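You operate a simulated robot arm through the tools that you are given. There is no shell and no other tool. Be economical: measure what you need, move in short steps, check, and stop when the job is done.

Carry out the task below with a simulated robot arm. There is one attempt and no reset: what you move stays moved.

## Task
Once the hot mark is out, lock the pads, rub the milk stain off with paste, then unlock.
Fine: use the hob sponge and put it back.

It is judged by the outcome, as a careful person would: the job done as asked, and still so three seconds after it is handed in. It fails if anything else is knocked over, pushed out of place, dropped, spilled or broken.

## Robot
A 6-joint arm with a two-finger parallel gripper, fixed in place. Base frame: the origin is at the foot of the arm, x ahead of it, y to its left, z up. Readings come in cm, degrees, newtons and seconds.
With the tool pointing down near the work surface it reaches from about 36 to 82 cm from the base axis. Its first joint turns from -166.0 to 166.0 degrees. Payload 3.91 kg.
The TCP is the grasp point between the finger pads, 3 cm short of the fingertips. In the tool frame z runs along the fingers and y along their closing line. Largest opening 11 cm; finger width 2, thickness 1; the body of the gripper, 4.8 by 11.2 cm, starts 5.5 cm behind the TCP.
Orientation is that of the tool frame in the base frame, as a unit quaternion [x, y, z, w]. With the fingers straight down and closing along the base's y, the tool's x points along the base's -x, its y along +y and its z along -z.

## Interface
- The arm moves only by the tool apply_moves. Its argument "plan" is a list of rows, each a list of 7 numbers: the turn, a rotation vector about the tool's x, y, z in degrees, then the shift along the tool's x, y, z in cm, then the gripper command, from -1 (shut) to 1 (fully open), values between in proportion. In form: [[rx, ry, rz, tx, ty, tz, hand], ...]. A call has 1 to 10 rows; each row is the pose to reach, as a shift and turn from the pose commanded when the call began, along the tool's axes at that moment. A row lasts 0.2 s, in which the tool goes at most 5 cm and 8.6 degrees; a call with a longer step from one row to the next is refused whole, and so is a gripper value outside its range. A pose out of reach is approached as far as the arm can. The call stops where the force on the tool passes 60 N (or 10 N more than at its start, if that is more) or the arm is blocked; 0.2 s more then pass. The fingers move at their own pace (about 4.5 cm/s each) and stop on an object; they squeeze with about 20 N. The grip force told is the motor's: it shows also when the fingers shut on nothing. Time passes only in rows, and 0.2 s behind the last, so rows that repeat a pose let the fingers close. The reply holds the time, the measured pose of the TCP, the force on the tool along the base axes, the opening and the grip force, in the units named above and with some noise, and new pictures: "views" is both (left out), scene, wrist or none.
- Cameras (640 x 400 px; columns grow to the right, rows downward): "scene" is fixed at [5.12, -64.99, 165.33]; the picture's right is [0.62, -0.78, 0.00], its down [-0.68, -0.54, -0.49] and it looks along [0.39, 0.31, -0.87] (base axes); focal length 323 px, centre (320, 200). "wrist" rides on the gripper at [7.7, 0.7, -11.5] in the tool frame; the picture's right is [-0.09, 1.00, 0.00], its down [-0.80, -0.07, -0.59] and it looks along [-0.59, -0.05, 0.80] (tool axes); focal length 270 px, centre (320, 200). There is no depth. A picture from a camera that has moved, and an enlarged one, comes with that camera's place and axes in the base frame and with its lens.
- slide_trunk(by): slides the trunk up (or, below 0, down) by that many cm; the arm rides with it, the base frame stays. It gives what a move gives, with no picture.
- enlarge(camera, box): a new picture of the part [left, top, right, bottom] of that camera's present view, enlarged. No time passes.
- finish_job(): hands the job in; it is judged then, once.

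Work in short steps. Places have to be worked out from the pictures, the camera data and where the tool is seen: move nearer, look again, correct. Check each grasp and each placing, and mend what went wrong. You have 120 turns and 200 pictures in all, those below and enlarged ones among them. Open the gripper and draw the arm clear of the work before you hand the job in, unless the task says otherwise; then end with one line.

The tools are called as name(argument=value, ...) on one line, values as JSON. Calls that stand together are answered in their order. apply_moves: Moves the arm, as the interface text tells. Its arguments: {"type":"object","properties":{"plan":{"type":"array","items":{"type":"array","items":{"type":"number"}}},"views":{"type":"string","enum":["both","scene","wrist","none"]}},"required":["plan"]} The other tools are called the same way: slide_trunk (by) slides the trunk up or down; enlarge (camera, box) takes an enlarged picture of a part of a camera's view; finish_job () hands the job in.

At the start:

```text
t: 0.0
eef_pos: [26.92, -22.57, 115.07]
tcp_rot: [0.0, 1.0, 0.0, 0.0]
contact_force: [0.2, -0.3, 0.6]
finger_gap: 11.01
finger_force: 0.0
trunk travel left (down, up): [-57.5, 3.5]
```

scene: 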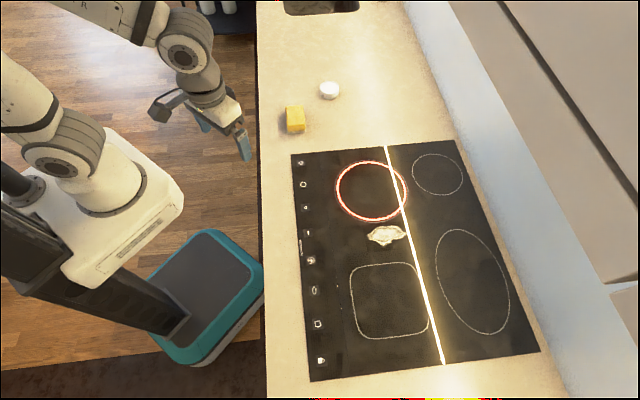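
wrist: 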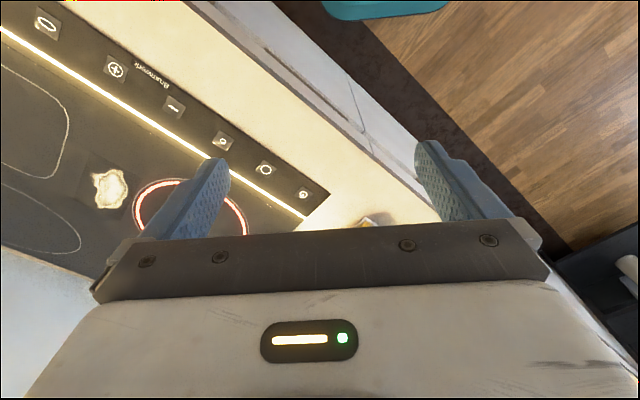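

The hob shows a red ring (hot mark), a milk stain, a yellow sponge and a white pot. I'll zoom in on the pads and on the items.

enlarge(camera="scene", box=[280, 140, 360, 390])

enlarge(camera="scene", box=[260, 60, 420, 160])

enlarge(camera="wrist", box=[0, 0, 340, 220])

```text
1.60 times, centred on (320, 265) of scene
camera zoom: at [5.12, -64.99, 165.33], right [0.62, -0.78, 0.0], down [-0.68, -0.54, -0.49], along [0.39, 0.31, -0.87], focal length 516 px, centre (320, 96)
```

zoom: 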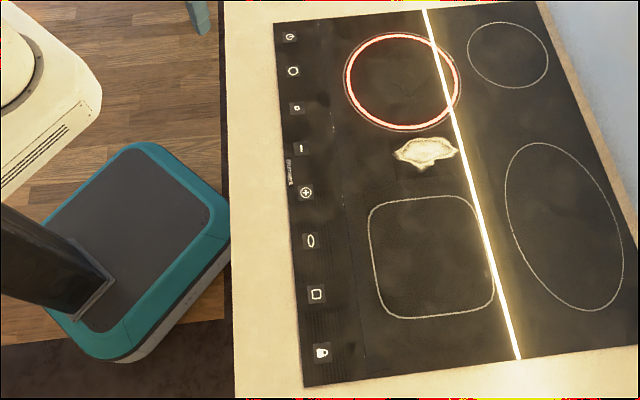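

```text
4.00 times, centred on (340, 110) of scene
camera zoom: at [5.12, -64.99, 165.33], right [0.62, -0.78, 0.0], down [-0.68, -0.54, -0.49], along [0.39, 0.31, -0.87], focal length 1291 px, centre (240, 560)
```

zoom: 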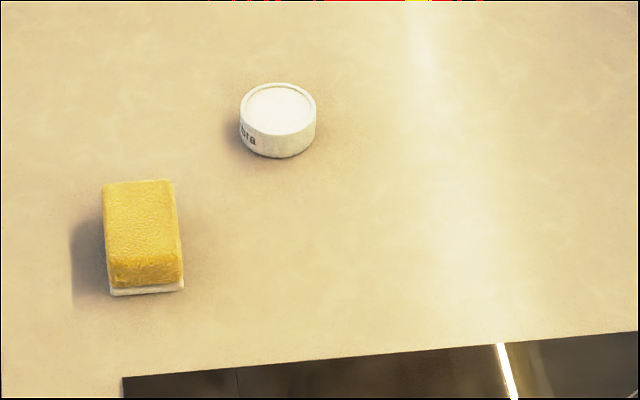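

```text
1.82 times, centred on (170, 110) of wrist
camera zoom: at [19.25, -21.92, 126.54], right [0.09, 1.0, 0.0], down [0.8, -0.07, 0.59], along [0.59, -0.05, -0.8], focal length 491 px, centre (593, 364)
```

zoom: 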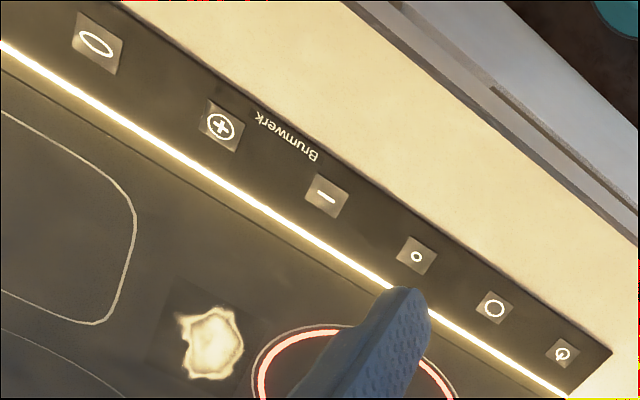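

The pads run from about (45,-26) for power to (9,-62) for the lock, with the stain near (41,-57), the sponge near (54,-17) and the pot near (71,-16). The ring is still glowing, so I'll use the wait to look closer at the sponge and pot.

apply_moves(plan=[[0, 0, 0, -4, 1, 0, 1], [0, 0, 0, -8, 2, 0, 1], [0, 0, 0, -12, 3, 0, 1], [0, 0, 0, -15, 4, 0, 1]])

```text
t: 1.0
eef_pos: [41.87, -18.65, 114.96]
tcp_rot: [0.001, 1.0, 0.0, -0.001]
contact_force: [0.1, 0.3, 0.6]
finger_gap: 10.98
finger_force: 0.1
trunk travel left (down, up): [-57.5, 3.5]
camera wrist: at [34.22, -18.02, 126.43], right [0.09, 1.0, 0.0], down [0.8, -0.07, 0.59], along [0.59, -0.05, -0.8], focal length 270 px, centre (320, 200)
```

scene: 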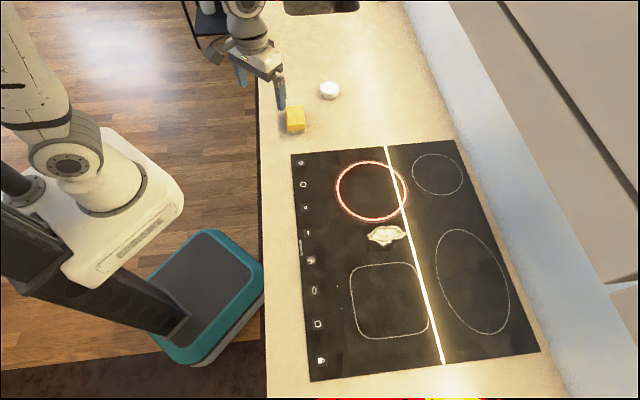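
wrist: 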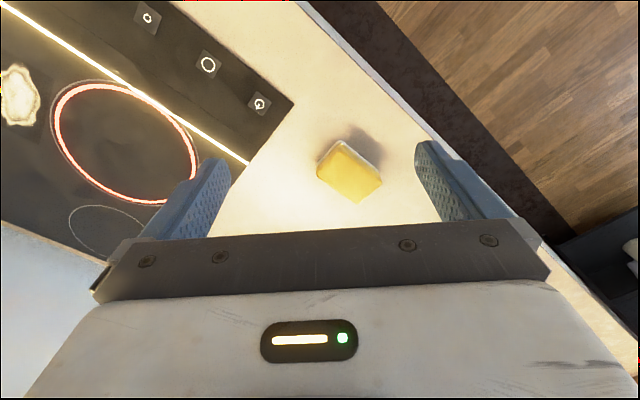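

The sponge sits near (54.5,-16) with no holder in sight. I'll carry on over it at this height to see the pot.

apply_moves(plan=[[0, 0, 0, -4, 0, 0, 1], [0, 0, 0, -8, 0, 0, 1], [0, 0, 0, -12, 0, 0, 1], [0, 0, 0, -16, 0, 0, 1]], views="wrist")

enlarge(camera="wrist", box=[220, 0, 460, 220])

```text
t: 2.0
eef_pos: [57.82, -18.76, 115.06]
tcp_rot: [0.0, 1.0, 0.0, -0.001]
contact_force: [-0.5, -0.5, 0.5]
finger_gap: 10.98
finger_force: 0.0
trunk travel left (down, up): [-57.5, 3.5]
camera wrist: at [50.29, -18.08, 126.44], right [0.09, 1.0, 0.0], down [0.8, -0.07, 0.59], along [0.59, -0.05, -0.8], focal length 270 px, centre (320, 200)
```

wrist: 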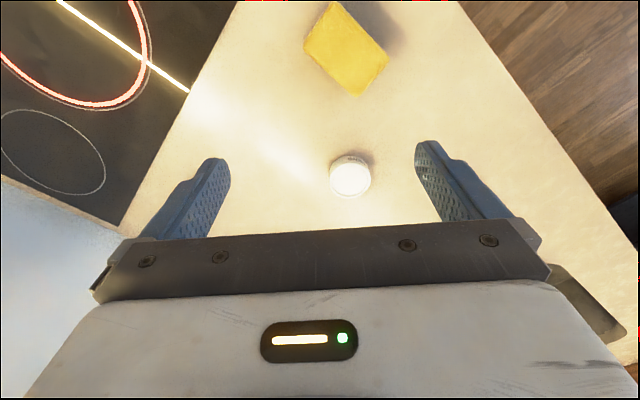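

```text
1.82 times, centred on (340, 110) of wrist
camera zoom: at [50.29, -18.08, 126.44], right [0.09, 1.0, 0.0], down [0.8, -0.07, 0.59], along [0.59, -0.05, -0.8], focal length 491 px, centre (284, 364)
```

zoom: 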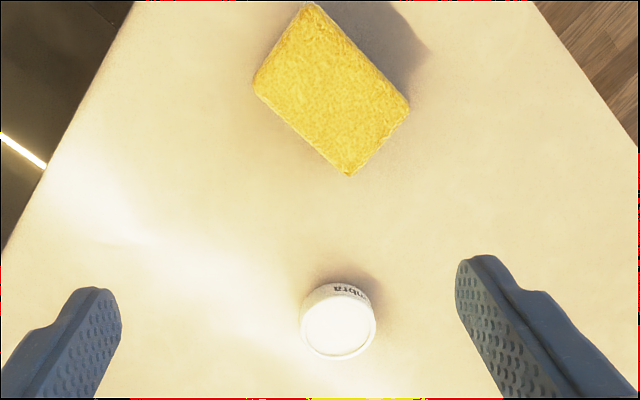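

The sponge is about 7.6×5 cm, centred near (54.9,-15.7), with its long side along (0.7,0.7). The pot is near (71.6,-15.4), and I'll drop lower to see whether it's open.

apply_moves(plan=[[0, 0, 0, -2, 1, 3, 1], [0, 0, 0, -4, 2, 7, 1], [0, 0, 0, -6, 3, 11, 1]], views="wrist")

enlarge(camera="wrist", box=[240, 100, 440, 225])

```text
t: 2.8
eef_pos: [64.0, -15.58, 103.94]
tcp_rot: [0.0, 1.0, 0.0, -0.001]
contact_force: [-0.1, -0.6, -0.2]
finger_gap: 11.02
finger_force: 0.1
trunk travel left (down, up): [-57.5, 3.5]
camera wrist: at [56.53, -14.94, 115.41], right [0.09, 1.0, 0.0], down [0.8, -0.07, 0.59], along [0.59, -0.05, -0.8], focal length 270 px, centre (320, 200)
```

wrist: 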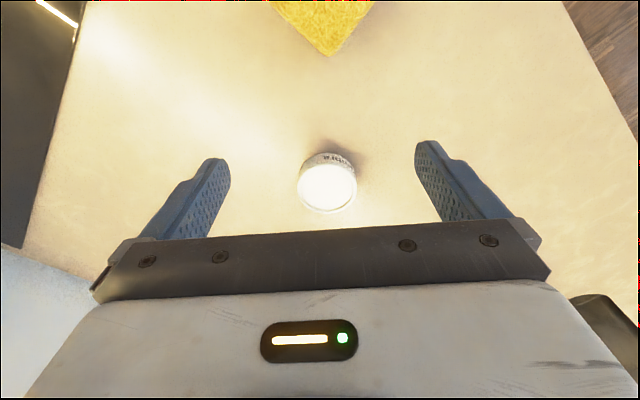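

```text
3.20 times, centred on (340, 162) of wrist
camera zoom: at [56.53, -14.94, 115.41], right [0.09, 1.0, 0.0], down [0.8, -0.07, 0.59], along [0.59, -0.05, -0.8], focal length 865 px, centre (256, 320)
```

zoom: 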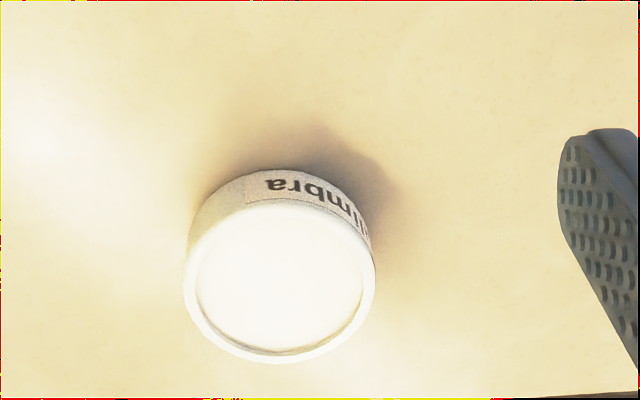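

The pot is open, with white paste just below its rim, centred near (71.7,-15.5) and with its rim at about z=93. The ring still glows, so I'll close the fingers and carry them high towards the lock pad while time passes.

apply_moves(plan=[[0, 0, 0, 1, -1, -4, -1], [0, 0, 0, 4, -3, -7, -1], [0, 0, 0, 7.5, -6, -8, -1], [0, 0, 0, 11, -9, -8, -1], [0, 0, 0, 14.5, -12, -8, -1], [0, 0, 0, 18, -15, -8, -1], [0, 0, 0, 21.5, -18, -8, -1], [0, 0, 0, 25, -21, -8, -1], [0, 0, 0, 28.5, -24, -8, -1], [0, 0, 0, 32, -27, -8, -1]])

```text
t: 5.0
eef_pos: [32.14, -42.78, 111.73]
tcp_rot: [-0.001, 1.0, 0.0, 0.001]
contact_force: [-0.5, 0.3, -0.2]
finger_gap: 0.0
finger_force: 19.6
trunk travel left (down, up): [-57.5, 3.5]
camera wrist: at [24.43, -42.25, 123.31], right [0.09, 1.0, 0.0], down [0.8, -0.07, 0.59], along [0.59, -0.05, -0.8], focal length 270 px, centre (320, 200)
```

scene: 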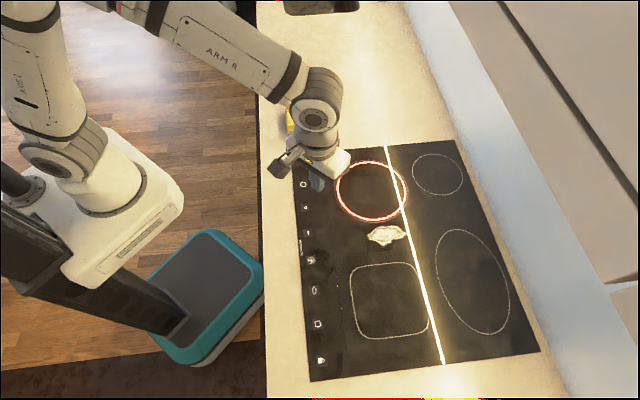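
wrist: 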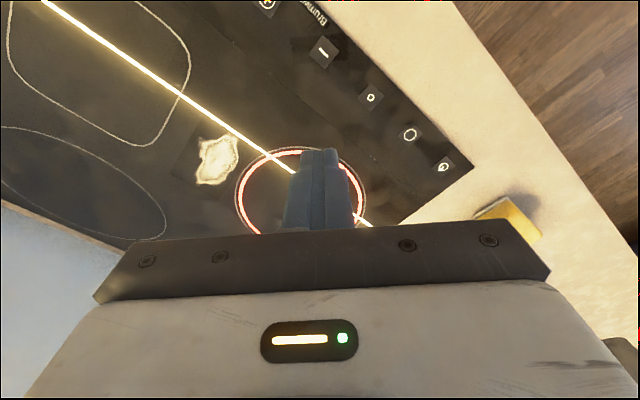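

The readings match my stain estimate of (41,-58). I'll continue to just beyond the lock pad so the wrist camera can see it.

apply_moves(plan=[[0, 0, 0, 3.3, -3.6, 0, -1], [0, 0, 0, 6.6, -7.2, 0, -1], [0, 0, 0, 9.9, -10.8, 0, -1], [0, 0, 0, 13.2, -14.4, 1, -1], [0, 0, 0, 16.5, -18, 3, -1], [0, 0, 0, 18, -19.5, 6, -1], [0, 0, 0, 18, -19.5, 6, -1]])

```text
refused: row 5 steps farther than a row can; nothing moved
```

The rows were slightly too long, so I'll shorten the steps.

apply_moves(plan=[[0, 0, 0, 3.3, -3.6, 0, -1], [0, 0, 0, 6.6, -7.2, 0, -1], [0, 0, 0, 9.9, -10.8, 0, -1], [0, 0, 0, 13.2, -14.4, 0, -1], [0, 0, 0, 16, -17.5, 2, -1], [0, 0, 0, 18, -19.5, 6, -1], [0, 0, 0, 18, -19.5, 6, -1]])

```text
t: 6.6
eef_pos: [13.75, -61.91, 105.97]
tcp_rot: [0.0, 1.0, 0.0, 0.0]
contact_force: [-0.6, -1.1, -0.5]
finger_gap: 0.01
finger_force: 19.7
trunk travel left (down, up): [-57.5, 3.5]
camera wrist: at [6.04, -61.35, 117.49], right [0.09, 1.0, 0.0], down [0.8, -0.07, 0.59], along [0.59, -0.05, -0.8], focal length 270 px, centre (320, 200)
```

scene: 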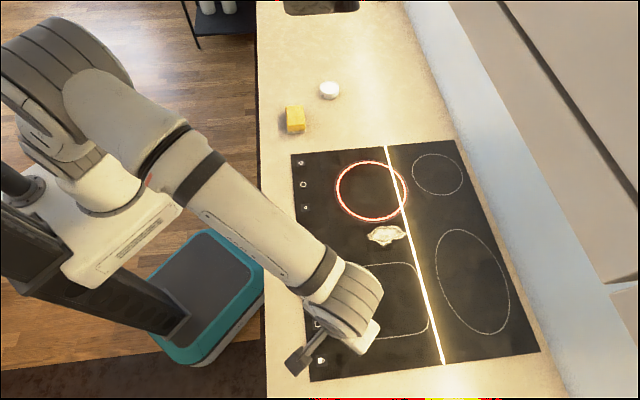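
wrist: 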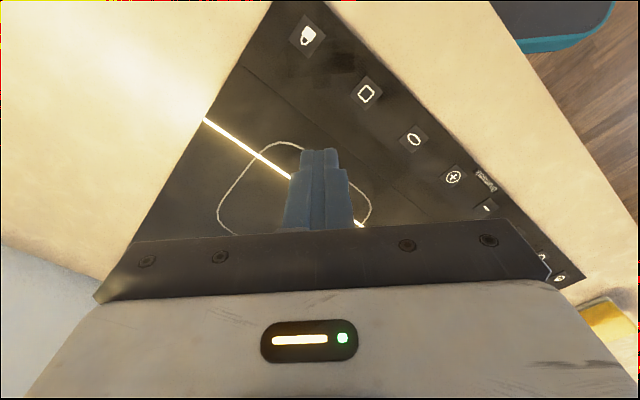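

The lock pad is confirmed near (8.5,-62.6). I'll hover above it with the tips about 5 cm up and wait for the ring to go out.

apply_moves(plan=[[0, 0, 0, 2.6, -0.4, 3, -1], [0, 0, 0, 5.3, -0.8, 7, -1], [0, 0, 0, 5.3, -0.8, 7, -1], [0, 0, 0, 5.3, -0.8, 7, -1], [0, 0, 0, 5.3, -0.8, 7, -1], [0, 0, 0, 5.3, -0.8, 7, -1], [0, 0, 0, 5.3, -0.8, 7, -1], [0, 0, 0, 5.3, -0.8, 7, -1], [0, 0, 0, 5.3, -0.8, 7, -1], [0, 0, 0, 5.3, -0.8, 7, -1]])

apply_moves(plan=[[0, 0, 0, 0, 0, 0, -1], [0, 0, 0, 0, 0, 0, -1], [0, 0, 0, 0, 0, 0, -1], [0, 0, 0, 0, 0, 0, -1], [0, 0, 0, 0, 0, 0, -1], [0, 0, 0, 0, 0, 0, -1], [0, 0, 0, 0, 0, 0, -1], [0, 0, 0, 0, 0, 0, -1], [0, 0, 0, 0, 0, 0, -1], [0, 0, 0, 0, 0, 0, -1]], views="scene")

```text
t: 8.8
eef_pos: [8.53, -62.67, 98.92]
tcp_rot: [0.0, 1.0, 0.001, -0.001]
contact_force: [0.5, -0.2, 0.2]
finger_gap: 0.0
finger_force: 20.6
trunk travel left (down, up): [-57.5, 3.5]
camera wrist: at [0.88, -62.11, 110.51], right [0.09, 1.0, 0.0], down [0.8, -0.07, 0.59], along [0.59, -0.05, -0.8], focal length 270 px, centre (320, 200)
```

scene: 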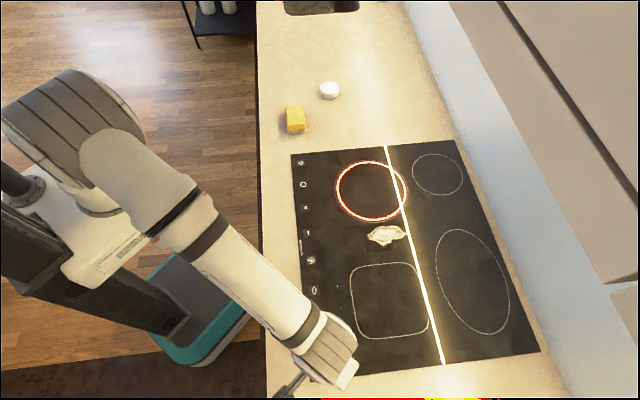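
wrist: 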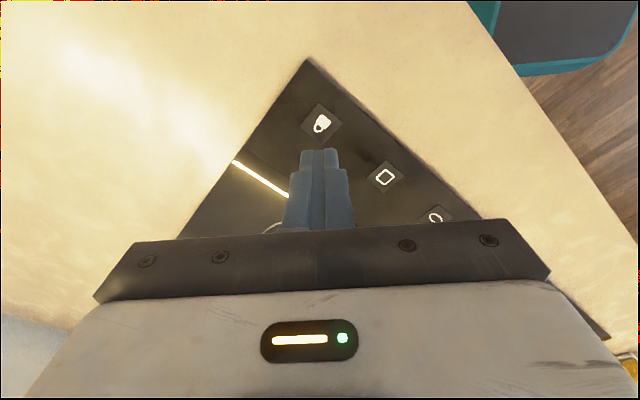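

```text
t: 11.0
eef_pos: [8.57, -62.81, 98.99]
tcp_rot: [0.0, 1.0, 0.0, 0.0]
contact_force: [-0.1, -0.3, 0.1]
finger_gap: 0.0
finger_force: 20.0
trunk travel left (down, up): [-57.5, 3.5]
```

scene: 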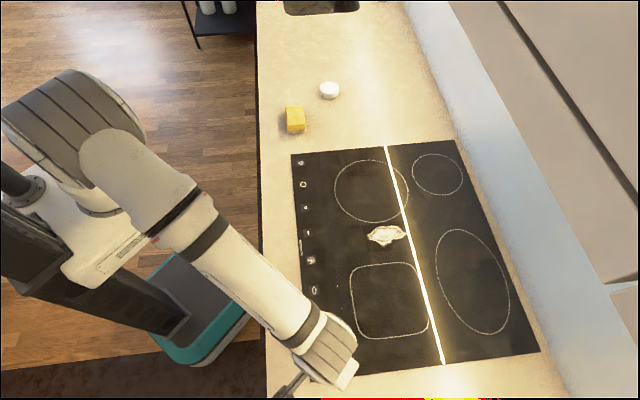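

The red ring is now dark. The fingers are right over the lock pad, so I'll lower in small steps until I touch lightly.

apply_moves(plan=[[0, 0, 0, 0, 0, 2, -1], [0, 0, 0, 0, 0, 4, -1], [0, 0, 0, 0, 0, 5, -1], [0, 0, 0, 0, 0, 5.4, -1]])

```text
t: 12.0
eef_pos: [8.64, -62.92, 93.62]
tcp_rot: [0.001, 1.0, 0.0, 0.0]
contact_force: [0.0, -1.0, -0.1]
finger_gap: 0.01
finger_force: 19.5
trunk travel left (down, up): [-57.5, 3.5]
camera wrist: at [1.01, -62.22, 105.14], right [0.09, 1.0, 0.0], down [0.8, -0.07, 0.59], along [0.59, -0.05, -0.8], focal length 270 px, centre (320, 200)
```

scene: 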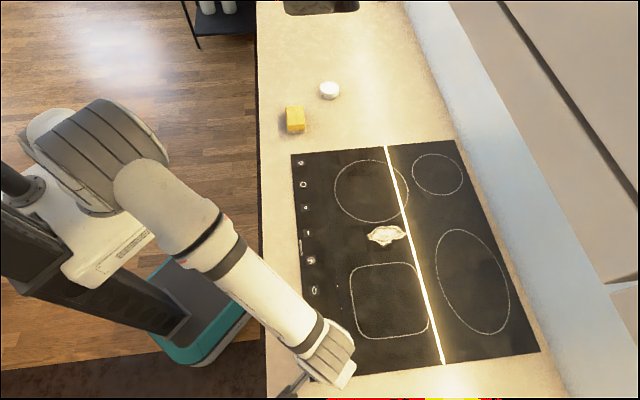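
wrist: 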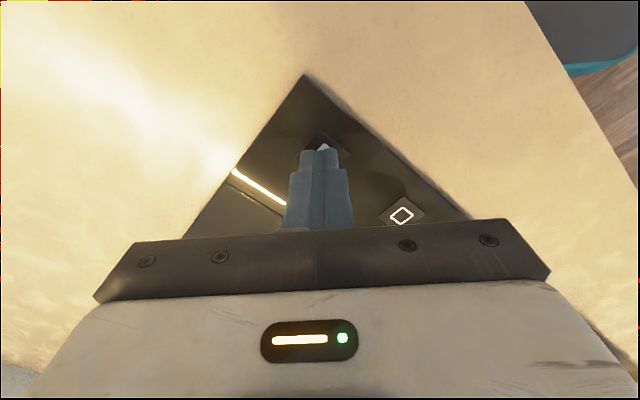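

The ring stays dark and the fingertips are over the lock symbol, about 0.6 cm above the glass. Now a gentle press, held for about a second.

apply_moves(plan=[[0, 0, 0, 0, 0, 0.3, -1], [0, 0, 0, 0, 0, 0.5, -1], [0, 0, 0, 0, 0, 0.65, -1], [0, 0, 0, 0, 0, 0.75, -1], [0, 0, 0, 0, 0, 0.75, -1]], views="wrist")

```text
t: 13.2
eef_pos: [8.65, -62.82, 93.41]
tcp_rot: [0.0, 1.0, -0.005, 0.0]
contact_force: [6.0, -1.5, 48.6]
finger_gap: 0.0
finger_force: 20.3
trunk travel left (down, up): [-57.5, 3.5]
camera wrist: at [1.01, -62.06, 104.9], right [0.09, 1.0, -0.01], down [0.8, -0.06, 0.6], along [0.59, -0.06, -0.8], focal length 270 px, centre (320, 200)
```

wrist: 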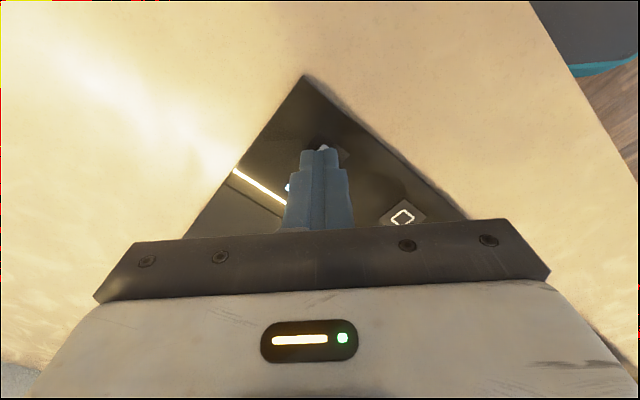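

Contact is firm at 48 N, with the glass at about z=90.4, and a small light seems to have appeared beside the fingers. I'll ease the pressure, lift and check the lock indicator.

apply_moves(plan=[[0, 0, 0, 0, 0, -0.6, -1], [0, 0, 0, -3, 0, -5, -1], [0, 0, 0, -6, 0, -8, -1]])

enlarge(camera="wrist", box=[200, 0, 440, 150])

```text
refused: row 2 steps farther than a row can; nothing moved
```

```text
2.67 times, centred on (320, 75) of wrist
camera zoom: at [1.01, -62.06, 104.9], right [0.09, 1.0, -0.01], down [0.8, -0.06, 0.6], along [0.59, -0.06, -0.8], focal length 721 px, centre (320, 533)
```

zoom: 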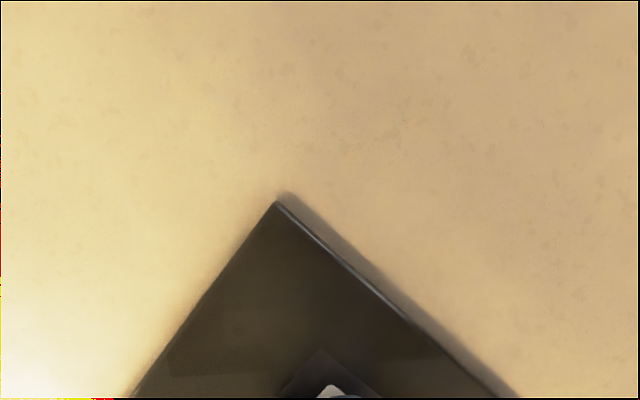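

The move was refused for its step size and nothing moved, so I'll lift with smaller steps.

apply_moves(plan=[[0, 0, 0, 0, 0, -1, -1], [0, 0, 0, -2, 0, -4, -1], [0, 0, 0, -4, 0, -7, -1]])

enlarge(camera="wrist", box=[200, 30, 440, 180])

```text
t: 14.0
eef_pos: [12.61, -62.85, 99.98]
tcp_rot: [0.0, 1.0, 0.001, 0.001]
contact_force: [0.0, 0.1, 0.5]
finger_gap: 0.0
finger_force: 19.4
trunk travel left (down, up): [-57.5, 3.5]
camera wrist: at [4.94, -62.28, 111.51], right [0.09, 1.0, 0.0], down [0.8, -0.07, 0.59], along [0.59, -0.05, -0.8], focal length 270 px, centre (320, 200)
```

scene: 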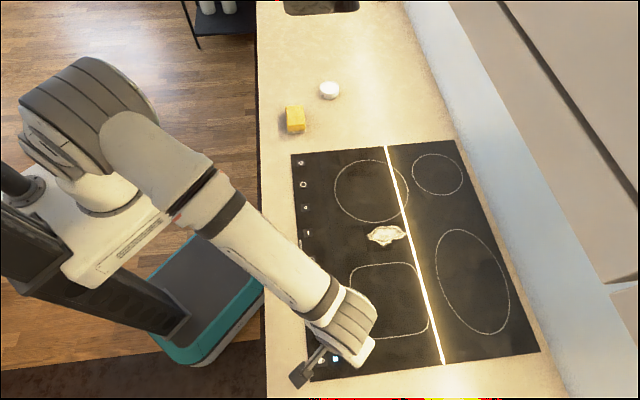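
wrist: 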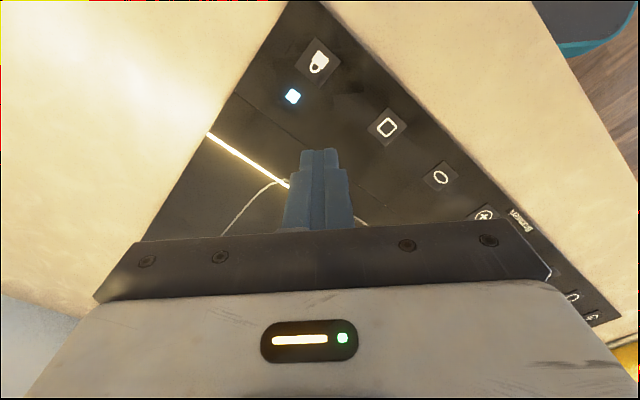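

```text
2.67 times, centred on (320, 105) of wrist
camera zoom: at [4.94, -62.28, 111.51], right [0.09, 1.0, 0.0], down [0.8, -0.07, 0.59], along [0.59, -0.05, -0.8], focal length 721 px, centre (320, 453)
```

zoom: 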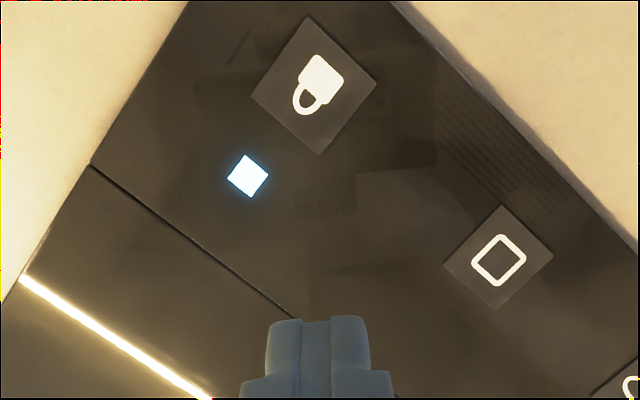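

The blue light by the lock is on, so the pads are locked. Next I'll go high towards the sponge, opening the fingers and yawing +45° to line up with its short sides.

apply_moves(plan=[[0, 0, 0, -2, 2, -3, -1], [0, 0, -5, -5, 5.3, -5, 0], [0, 0, -10, -8.2, 8.8, -5, 1], [0, 0, -15, -11.4, 12.4, -5, 1], [0, 0, -20, -14.6, 16, -5, 1], [0, 0, -25, -17.8, 19.6, -5, 1], [0, 0, -30, -21, 23.2, -5, 1], [0, 0, -35, -24.2, 26.8, -5, 1], [0, 0, -40, -27.4, 30.4, -5, 1], [0, 0, -45, -30.6, 34, -5, 1]], views="none")

```text
t: 16.2
eef_pos: [43.31, -29.02, 104.84]
tcp_rot: [-0.383, 0.924, 0.0, -0.001]
contact_force: [0.0, -0.9, 0.5]
finger_gap: 10.99
finger_force: 0.1
trunk travel left (down, up): [-57.5, 3.5]
```

I'm near the sponge with the yaw set. I'll move closer and look before descending.

apply_moves(plan=[[0, 0, 0, -4.5, 0.4, 0, 1], [0, 0, 0, -9, 0.8, 0, 1], [0, 0, 0, -13, 1.2, 0, 1], [0, 0, 0, -17.6, 1.2, 0, 1]])

```text
t: 17.2
eef_pos: [54.97, -15.54, 104.68]
tcp_rot: [-0.382, 0.924, -0.001, 0.0]
contact_force: [-0.7, 0.5, 0.7]
finger_gap: 11.02
finger_force: 0.0
trunk travel left (down, up): [-57.5, 3.5]
camera wrist: at [49.01, -20.48, 116.26], right [-0.64, 0.77, 0.0], down [0.62, 0.52, 0.59], along [0.45, 0.38, -0.8], focal length 270 px, centre (320, 200)
```

scene: 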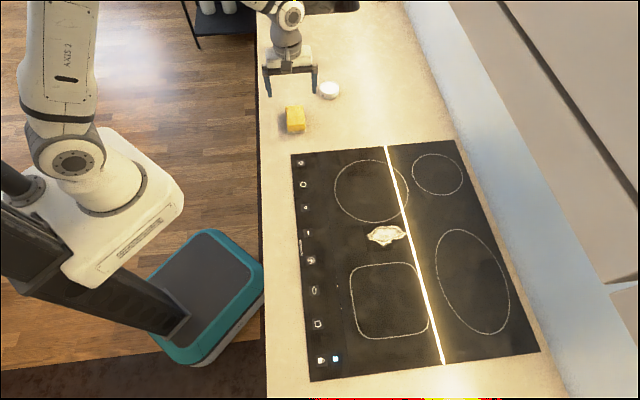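
wrist: 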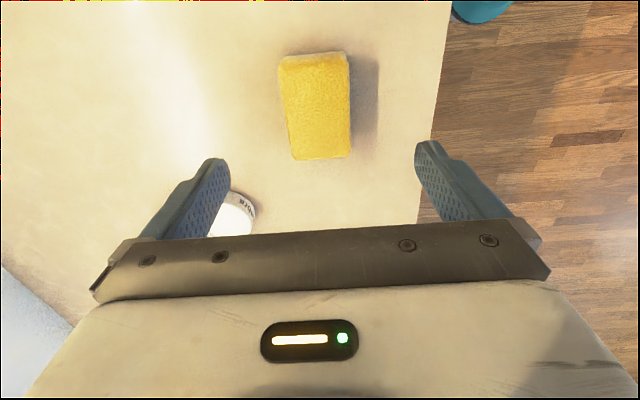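

The sponge is centred between the fingers at about (54.9,-15.8) and aligned. I'll descend so the tips end about 1.5 cm above the counter.

apply_moves(plan=[[0, 0, 0, 0.2, -0.15, 4, 1], [0, 0, 0, 0.2, -0.15, 7, 1], [0, 0, 0, 0.2, -0.15, 9.2, 1], [0, 0, 0, 0.2, -0.15, 10.2, 1]])

```text
t: 18.2
eef_pos: [54.88, -15.89, 94.81]
tcp_rot: [-0.382, 0.924, -0.001, 0.0]
contact_force: [-0.3, 0.5, -0.5]
finger_gap: 11.02
finger_force: 0.1
trunk travel left (down, up): [-57.5, 3.5]
camera wrist: at [48.98, -20.85, 106.22], right [-0.64, 0.77, 0.0], down [0.62, 0.52, 0.59], along [0.46, 0.38, -0.8], focal length 270 px, centre (320, 200)
```

scene: 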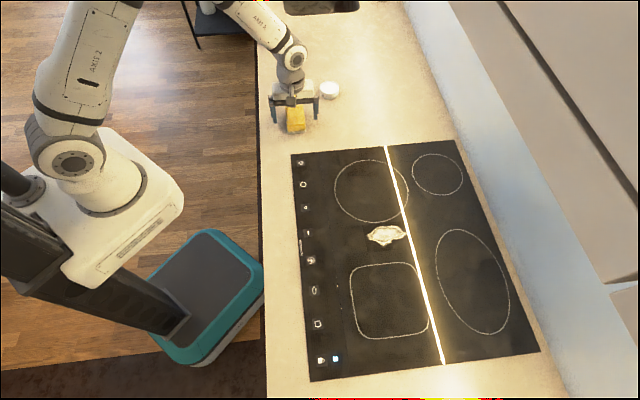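
wrist: 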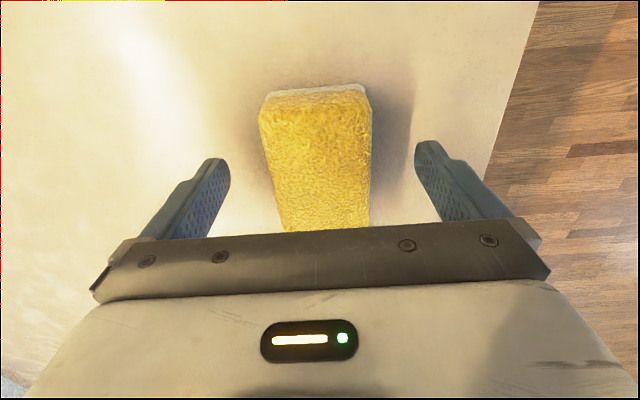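

The fingers straddle the sponge evenly, so I'll close.

apply_moves(plan=[[0, 0, 0, 0, 0, 0, 0], [0, 0, 0, 0, 0, 0, -1], [0, 0, 0, 0, 0, 0, -1], [0, 0, 0, 0, 0, 0, -1], [0, 0, 0, 0, 0, 0, -1]], views="wrist")

```text
t: 19.4
eef_pos: [54.85, -15.83, 94.71]
tcp_rot: [-0.383, 0.924, 0.0, -0.001]
contact_force: [-0.2, -1.0, -0.4]
finger_gap: 5.44
finger_force: 20.2
trunk travel left (down, up): [-57.5, 3.5]
camera wrist: at [48.97, -20.85, 106.23], right [-0.64, 0.77, 0.0], down [0.62, 0.52, 0.59], along [0.46, 0.38, -0.8], focal length 270 px, centre (320, 200)
```

wrist: 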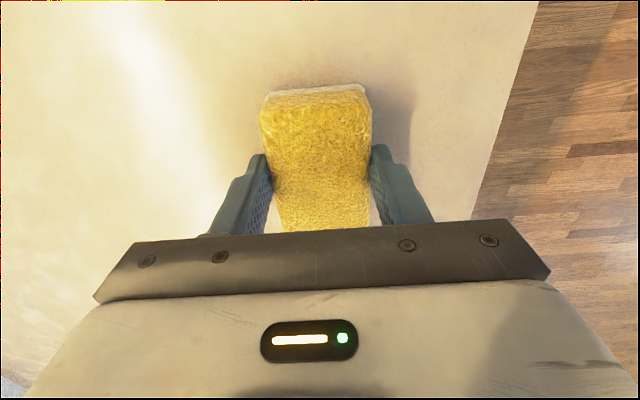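

I've got a solid grip at a 5.4 cm gap; the resting pose to remember is TCP (54.85,-15.83,94.71). I'll lift and carry it above the pot.

apply_moves(plan=[[0, 0, 0, 0, 0, -3, -1], [0, 0, 0, 0, 0, -7, -1], [0, 0, 0, -3, -3, -9, -1], [0, 0, 0, -6, -6, -9, -1], [0, 0, 0, -9, -9, -9, -1], [0, 0, 0, -12.1, -11.7, -9, -1], [0, 0, 0, -12.1, -11.7, -9, -1]])

enlarge(camera="scene", box=[260, 50, 400, 138])

```text
t: 21.0
eef_pos: [71.73, -15.36, 103.48]
tcp_rot: [-0.383, 0.924, 0.0, 0.0]
contact_force: [0.0, -0.3, -1.0]
finger_gap: 5.48
finger_force: 20.0
trunk travel left (down, up): [-57.5, 3.5]
camera wrist: at [65.7, -20.41, 115.03], right [-0.64, 0.77, 0.0], down [0.62, 0.52, 0.59], along [0.46, 0.38, -0.8], focal length 270 px, centre (320, 200)
```

scene: 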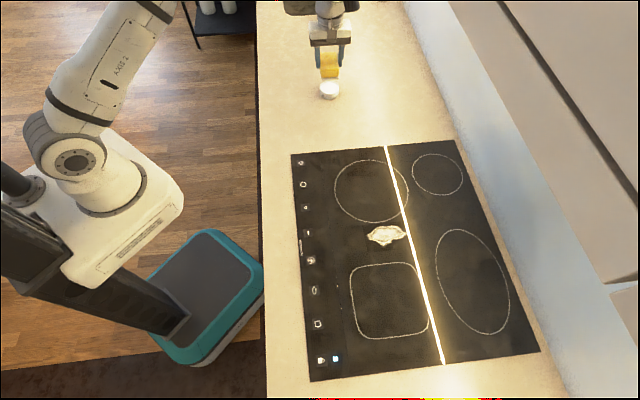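
wrist: 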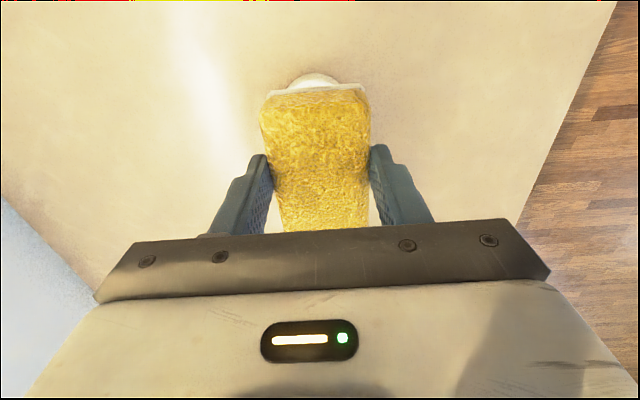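

```text
4.55 times, centred on (330, 94) of scene
camera zoom: at [5.12, -64.99, 165.33], right [0.62, -0.78, 0.0], down [-0.68, -0.54, -0.49], along [0.39, 0.31, -0.87], focal length 1467 px, centre (274, 682)
```

zoom: 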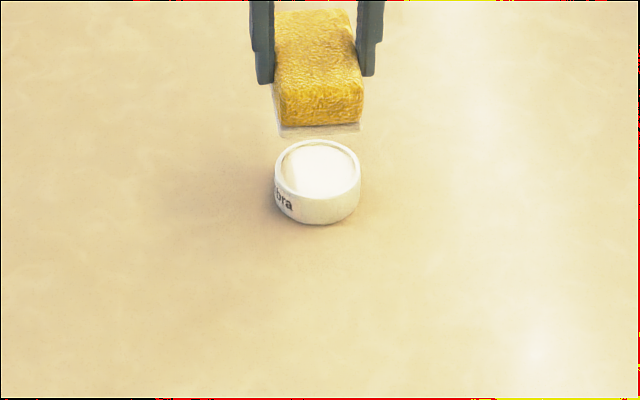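

The sponge hangs squarely over the pot and the paste sits just under the rim. I'll lower gently onto it.

apply_moves(plan=[[0, 0, 0, 0.1, -0.3, 2, -1], [0, 0, 0, 0.1, -0.3, 4, -1], [0, 0, 0, 0.1, -0.3, 5, -1], [0, 0, 0, 0.1, -0.3, 5.5, -1]], views="scene")

enlarge(camera="scene", box=[260, 50, 400, 138])

```text
t: 22.0
eef_pos: [71.79, -15.73, 98.04]
tcp_rot: [-0.383, 0.924, 0.0, -0.001]
contact_force: [-0.3, -0.5, -0.3]
finger_gap: 5.48
finger_force: 19.9
trunk travel left (down, up): [-57.5, 3.5]
```

scene: 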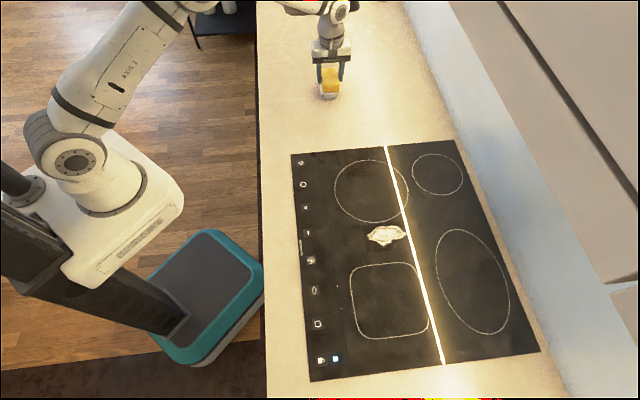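

```text
4.55 times, centred on (330, 94) of scene
camera zoom: at [5.12, -64.99, 165.33], right [0.62, -0.78, 0.0], down [-0.68, -0.54, -0.49], along [0.39, 0.31, -0.87], focal length 1467 px, centre (274, 682)
```

zoom: 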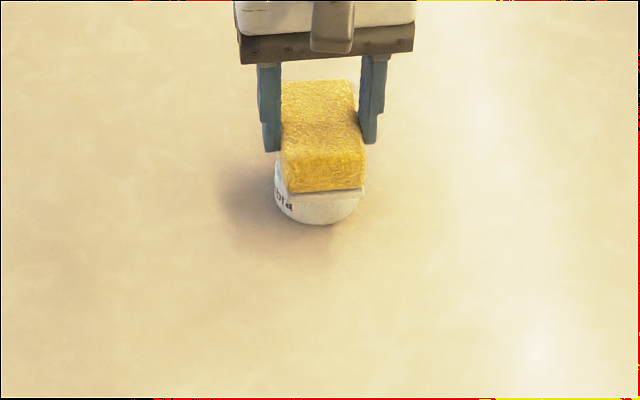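

No contact yet, with the sponge just above the rim. I'll step down in tenths until I feel it.

apply_moves(plan=[[0, 0, 0, 0, 0, 0.2, -1], [0, 0, 0, 0, 0, 0.4, -1], [0, 0, 0, 0, 0, 0.4, -1]], views="none")

```text
t: 22.8
eef_pos: [71.71, -15.75, 97.84]
tcp_rot: [-0.382, 0.924, 0.0, 0.0]
contact_force: [1.1, -0.2, 0.1]
finger_gap: 5.45
finger_force: 20.0
trunk travel left (down, up): [-57.5, 3.5]
```

apply_moves(plan=[[0, 0, 0, 0, 0, 0.15, -1], [0, 0, 0, 0, 0, 0.3, -1], [0, 0, 0, 0, 0, 0.3, -1]], views="none")

```text
t: 23.6
eef_pos: [71.78, -15.77, 97.4]
tcp_rot: [-0.382, 0.924, 0.0, 0.0]
contact_force: [0.5, -0.3, -1.1]
finger_gap: 5.48
finger_force: 21.0
trunk travel left (down, up): [-57.5, 3.5]
```

Still no force at TCP 97.4, so I'll continue down in small steps.

apply_moves(plan=[[0, 0, 0, 0, 0, 0.15, -1], [0, 0, 0, 0, 0, 0.3, -1], [0, 0, 0, 0, 0, 0.3, -1]], views="scene")

enlarge(camera="scene", box=[260, 50, 400, 138])

```text
t: 24.4
eef_pos: [71.76, -15.83, 97.32]
tcp_rot: [-0.383, 0.924, -0.001, 0.001]
contact_force: [-0.9, 2.0, 10.5]
finger_gap: 5.47
finger_force: 20.0
trunk travel left (down, up): [-57.5, 3.5]
```

scene: 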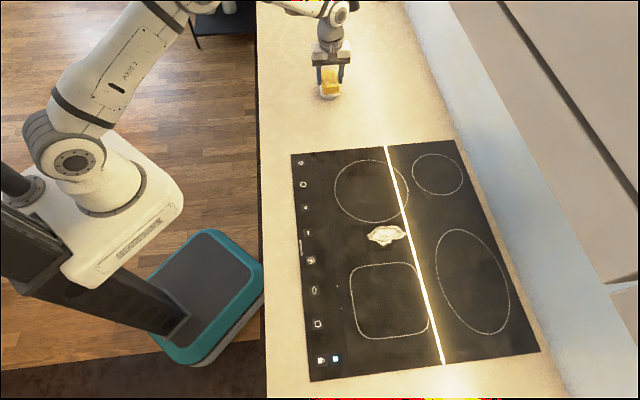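

```text
4.55 times, centred on (330, 94) of scene
camera zoom: at [5.12, -64.99, 165.33], right [0.62, -0.78, 0.0], down [-0.68, -0.54, -0.49], along [0.39, 0.31, -0.87], focal length 1467 px, centre (274, 682)
```

zoom: 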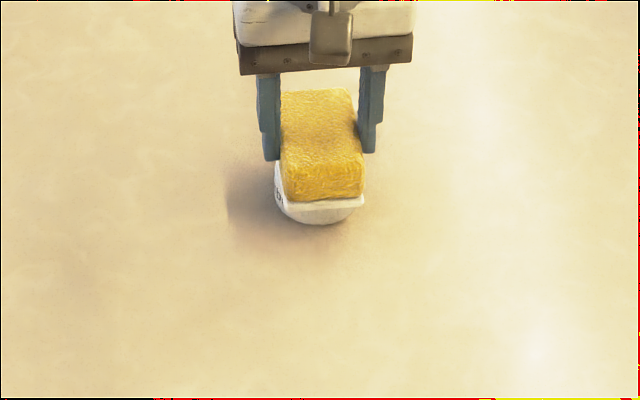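

I have gentle contact at 10 N on the pot. I'll lift straight up and check for a change in the paste or sponge.

apply_moves(plan=[[0, 0, 0, 0, 0, -1, -1], [0, 0, 0, 0, 0, -4, -1], [0, 0, 0, 0, 0, -8, -1], [0, 0, 0, 0, 0, -8, -1]])

enlarge(camera="scene", box=[260, 50, 400, 138])

```text
t: 25.4
eef_pos: [71.74, -15.84, 105.28]
tcp_rot: [-0.383, 0.924, -0.001, 0.0]
contact_force: [0.4, 0.4, -0.1]
finger_gap: 5.47
finger_force: 20.0
trunk travel left (down, up): [-57.5, 3.5]
camera wrist: at [65.89, -20.88, 116.78], right [-0.64, 0.77, 0.0], down [0.62, 0.52, 0.59], along [0.46, 0.38, -0.8], focal length 270 px, centre (320, 200)
```

scene: 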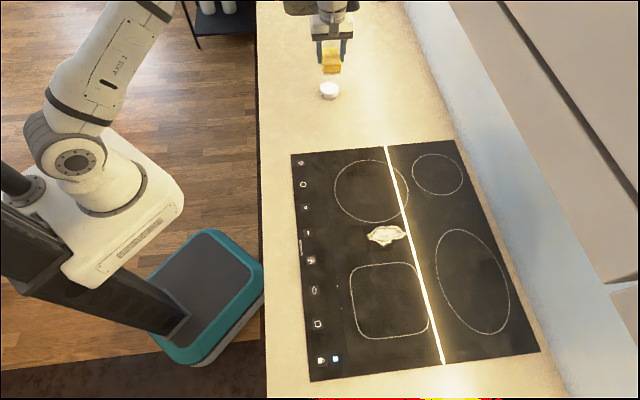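
wrist: 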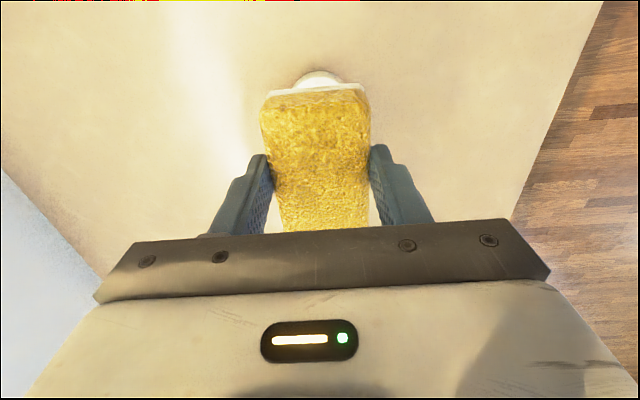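

```text
4.55 times, centred on (330, 94) of scene
camera zoom: at [5.12, -64.99, 165.33], right [0.62, -0.78, 0.0], down [-0.68, -0.54, -0.49], along [0.39, 0.31, -0.87], focal length 1467 px, centre (274, 682)
```

zoom: 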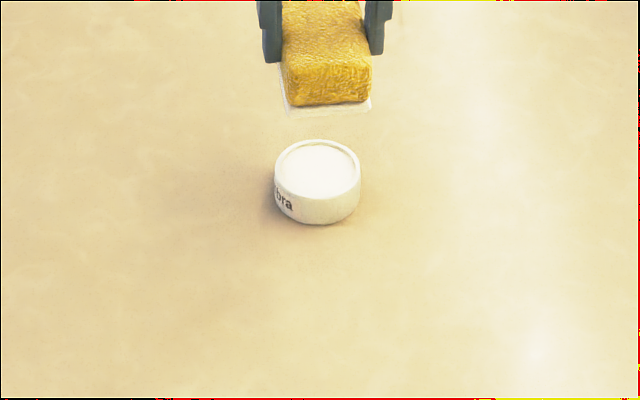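

I can't tell yet whether paste was picked up, so I'll magnify the sponge's underside edge.

enlarge(camera="scene", box=[312, 40, 352, 105])

enlarge(camera="wrist", box=[240, 60, 400, 160])

```text
6.15 times, centred on (332, 72) of scene
camera zoom: at [5.12, -64.99, 165.33], right [0.62, -0.78, 0.0], down [-0.68, -0.54, -0.49], along [0.39, 0.31, -0.87], focal length 1986 px, centre (246, 985)
```

zoom: 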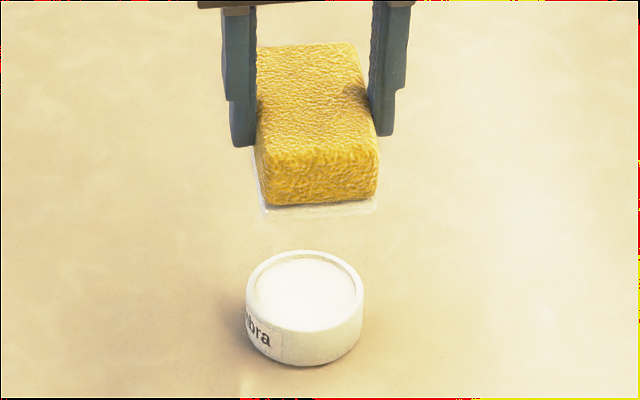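

```text
4.00 times, centred on (320, 110) of wrist
camera zoom: at [65.89, -20.88, 116.78], right [-0.64, 0.77, 0.0], down [0.62, 0.52, 0.59], along [0.46, 0.38, -0.8], focal length 1081 px, centre (320, 560)
```

zoom: 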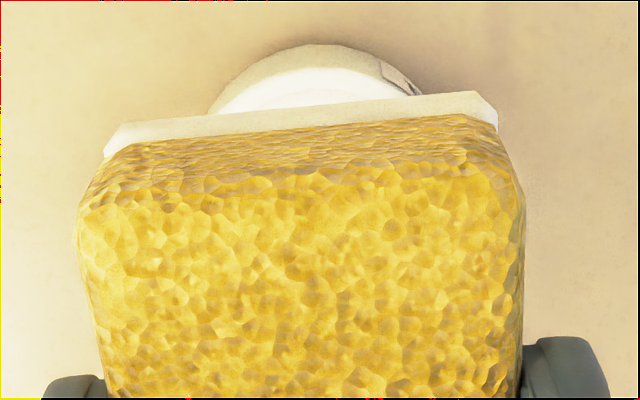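

The picture doesn't settle it. To be sure of paste, I'll tilt the sponge about 12° on two axes and dip one corner a few mm below the rim, watching the force.

apply_moves(plan=[[4, -4, 0, -0.7, -0.2, 0, -1], [8, -8, 0, -1.4, -0.4, 0, -1], [12, -12, 0, -2, -0.6, 2, -1], [12, -12, 0, -2, -0.6, 4.5, -1], [12, -12, 0, -2, -0.6, 6, -1], [12, -12, 0, -2, -0.6, 6, -1]])

enlarge(camera="scene", box=[312, 60, 352, 110])

enlarge(camera="wrist", box=[240, 40, 400, 160])

```text
t: 26.8
eef_pos: [73.55, -14.77, 99.2]
tcp_rot: [-0.379, 0.914, -0.057, 0.136]
contact_force: [0.8, -0.4, 0.3]
finger_gap: 5.49
finger_force: 20.0
trunk travel left (down, up): [-57.5, 3.5]
camera wrist: at [64.7, -19.75, 108.48], right [-0.61, 0.77, -0.19], down [0.42, 0.52, 0.75], along [0.67, 0.38, -0.64], focal length 270 px, centre (320, 200)
```

scene: 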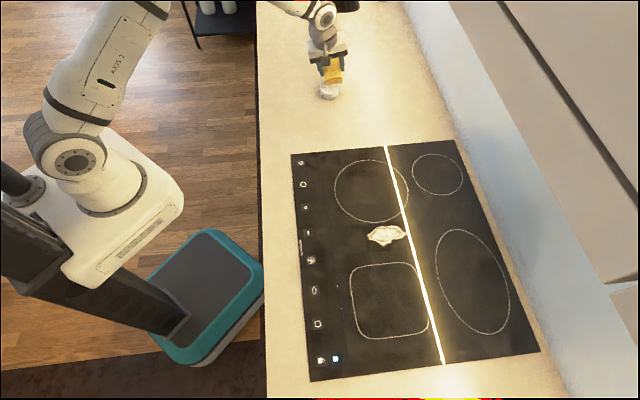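
wrist: 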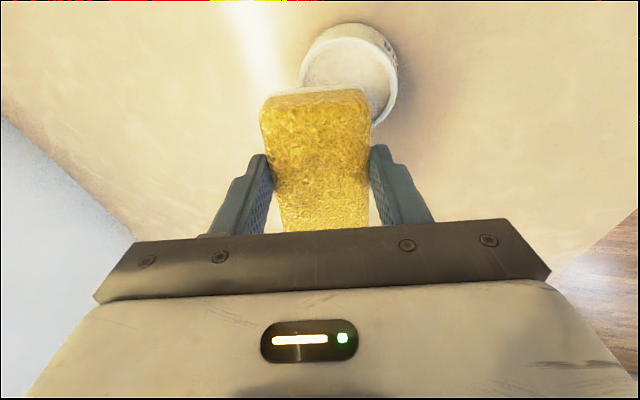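

```text
8.00 times, centred on (332, 85) of scene
camera zoom: at [5.12, -64.99, 165.33], right [0.62, -0.78, 0.0], down [-0.68, -0.54, -0.49], along [0.39, 0.31, -0.87], focal length 2582 px, centre (224, 1120)
```

zoom: 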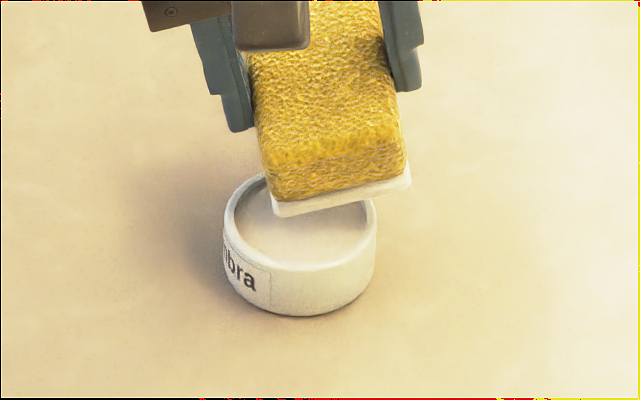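

```text
3.33 times, centred on (320, 100) of wrist
camera zoom: at [64.7, -19.75, 108.48], right [-0.61, 0.77, -0.19], down [0.42, 0.52, 0.75], along [0.67, 0.38, -0.64], focal length 901 px, centre (320, 533)
```

zoom: 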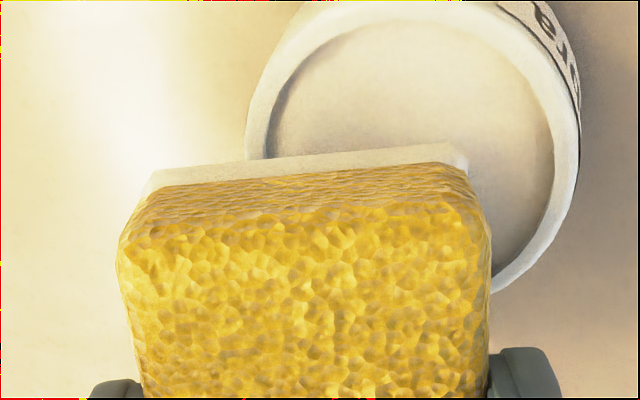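

The paste level is clearly recessed about half a cm, so the flat press may not have reached it. The corner now hangs over the pot's centre, so I'll lower it vertically into the paste in small steps.

apply_moves(plan=[[0, 0, 0, 0.1, 0.1, 0.48, -1], [0, 0, 0, 0.19, 0.19, 0.86, -1], [0, 0, 0, 0.23, 0.23, 1.05, -1], [0, 0, 0, 0.23, 0.23, 1.05, -1]])

enlarge(camera="scene", box=[312, 60, 352, 110])

enlarge(camera="wrist", box=[240, 40, 400, 160])

```text
t: 27.8
eef_pos: [73.65, -14.67, 98.35]
tcp_rot: [-0.378, 0.913, -0.059, 0.139]
contact_force: [5.8, -0.7, 20.4]
finger_gap: 5.48
finger_force: 19.6
trunk travel left (down, up): [-57.5, 3.5]
camera wrist: at [64.6, -19.74, 107.58], right [-0.61, 0.77, -0.19], down [0.41, 0.52, 0.75], along [0.67, 0.38, -0.63], focal length 270 px, centre (320, 200)
```

scene: 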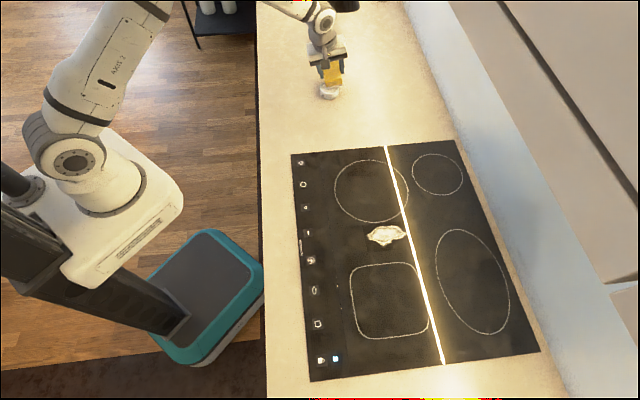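
wrist: 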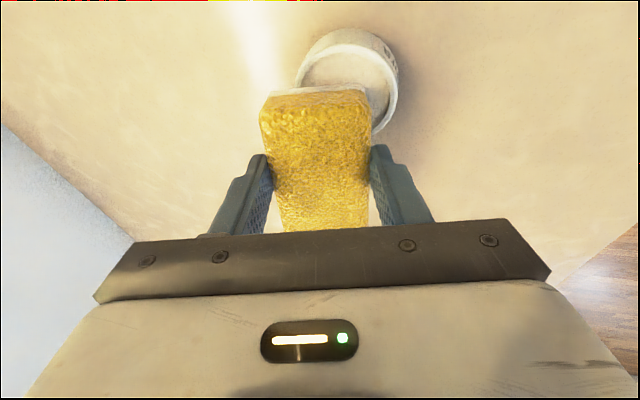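

```text
8.00 times, centred on (332, 85) of scene
camera zoom: at [5.12, -64.99, 165.33], right [0.62, -0.78, 0.0], down [-0.68, -0.54, -0.49], along [0.39, 0.31, -0.87], focal length 2582 px, centre (224, 1120)
```

zoom: 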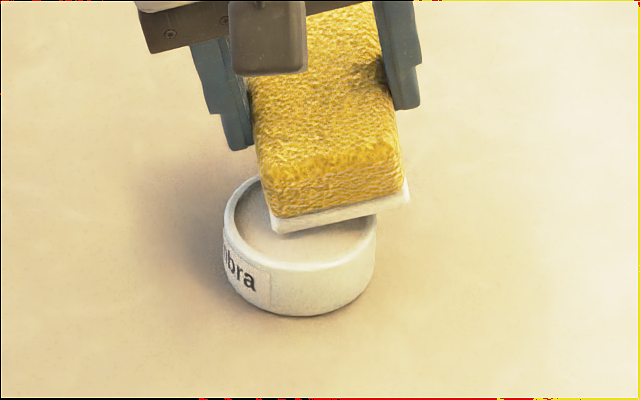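

```text
3.33 times, centred on (320, 100) of wrist
camera zoom: at [64.6, -19.74, 107.58], right [-0.61, 0.77, -0.19], down [0.41, 0.52, 0.75], along [0.67, 0.38, -0.63], focal length 901 px, centre (320, 533)
```

zoom: 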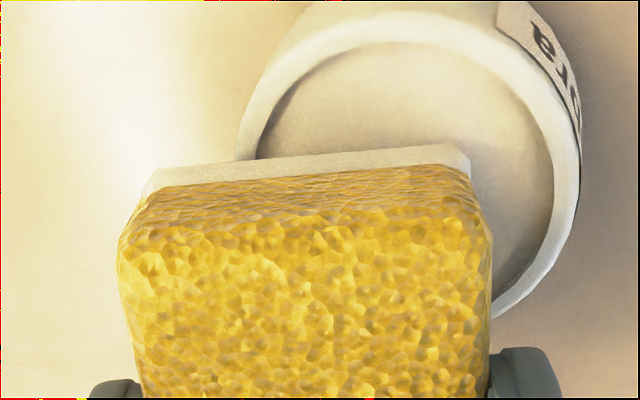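

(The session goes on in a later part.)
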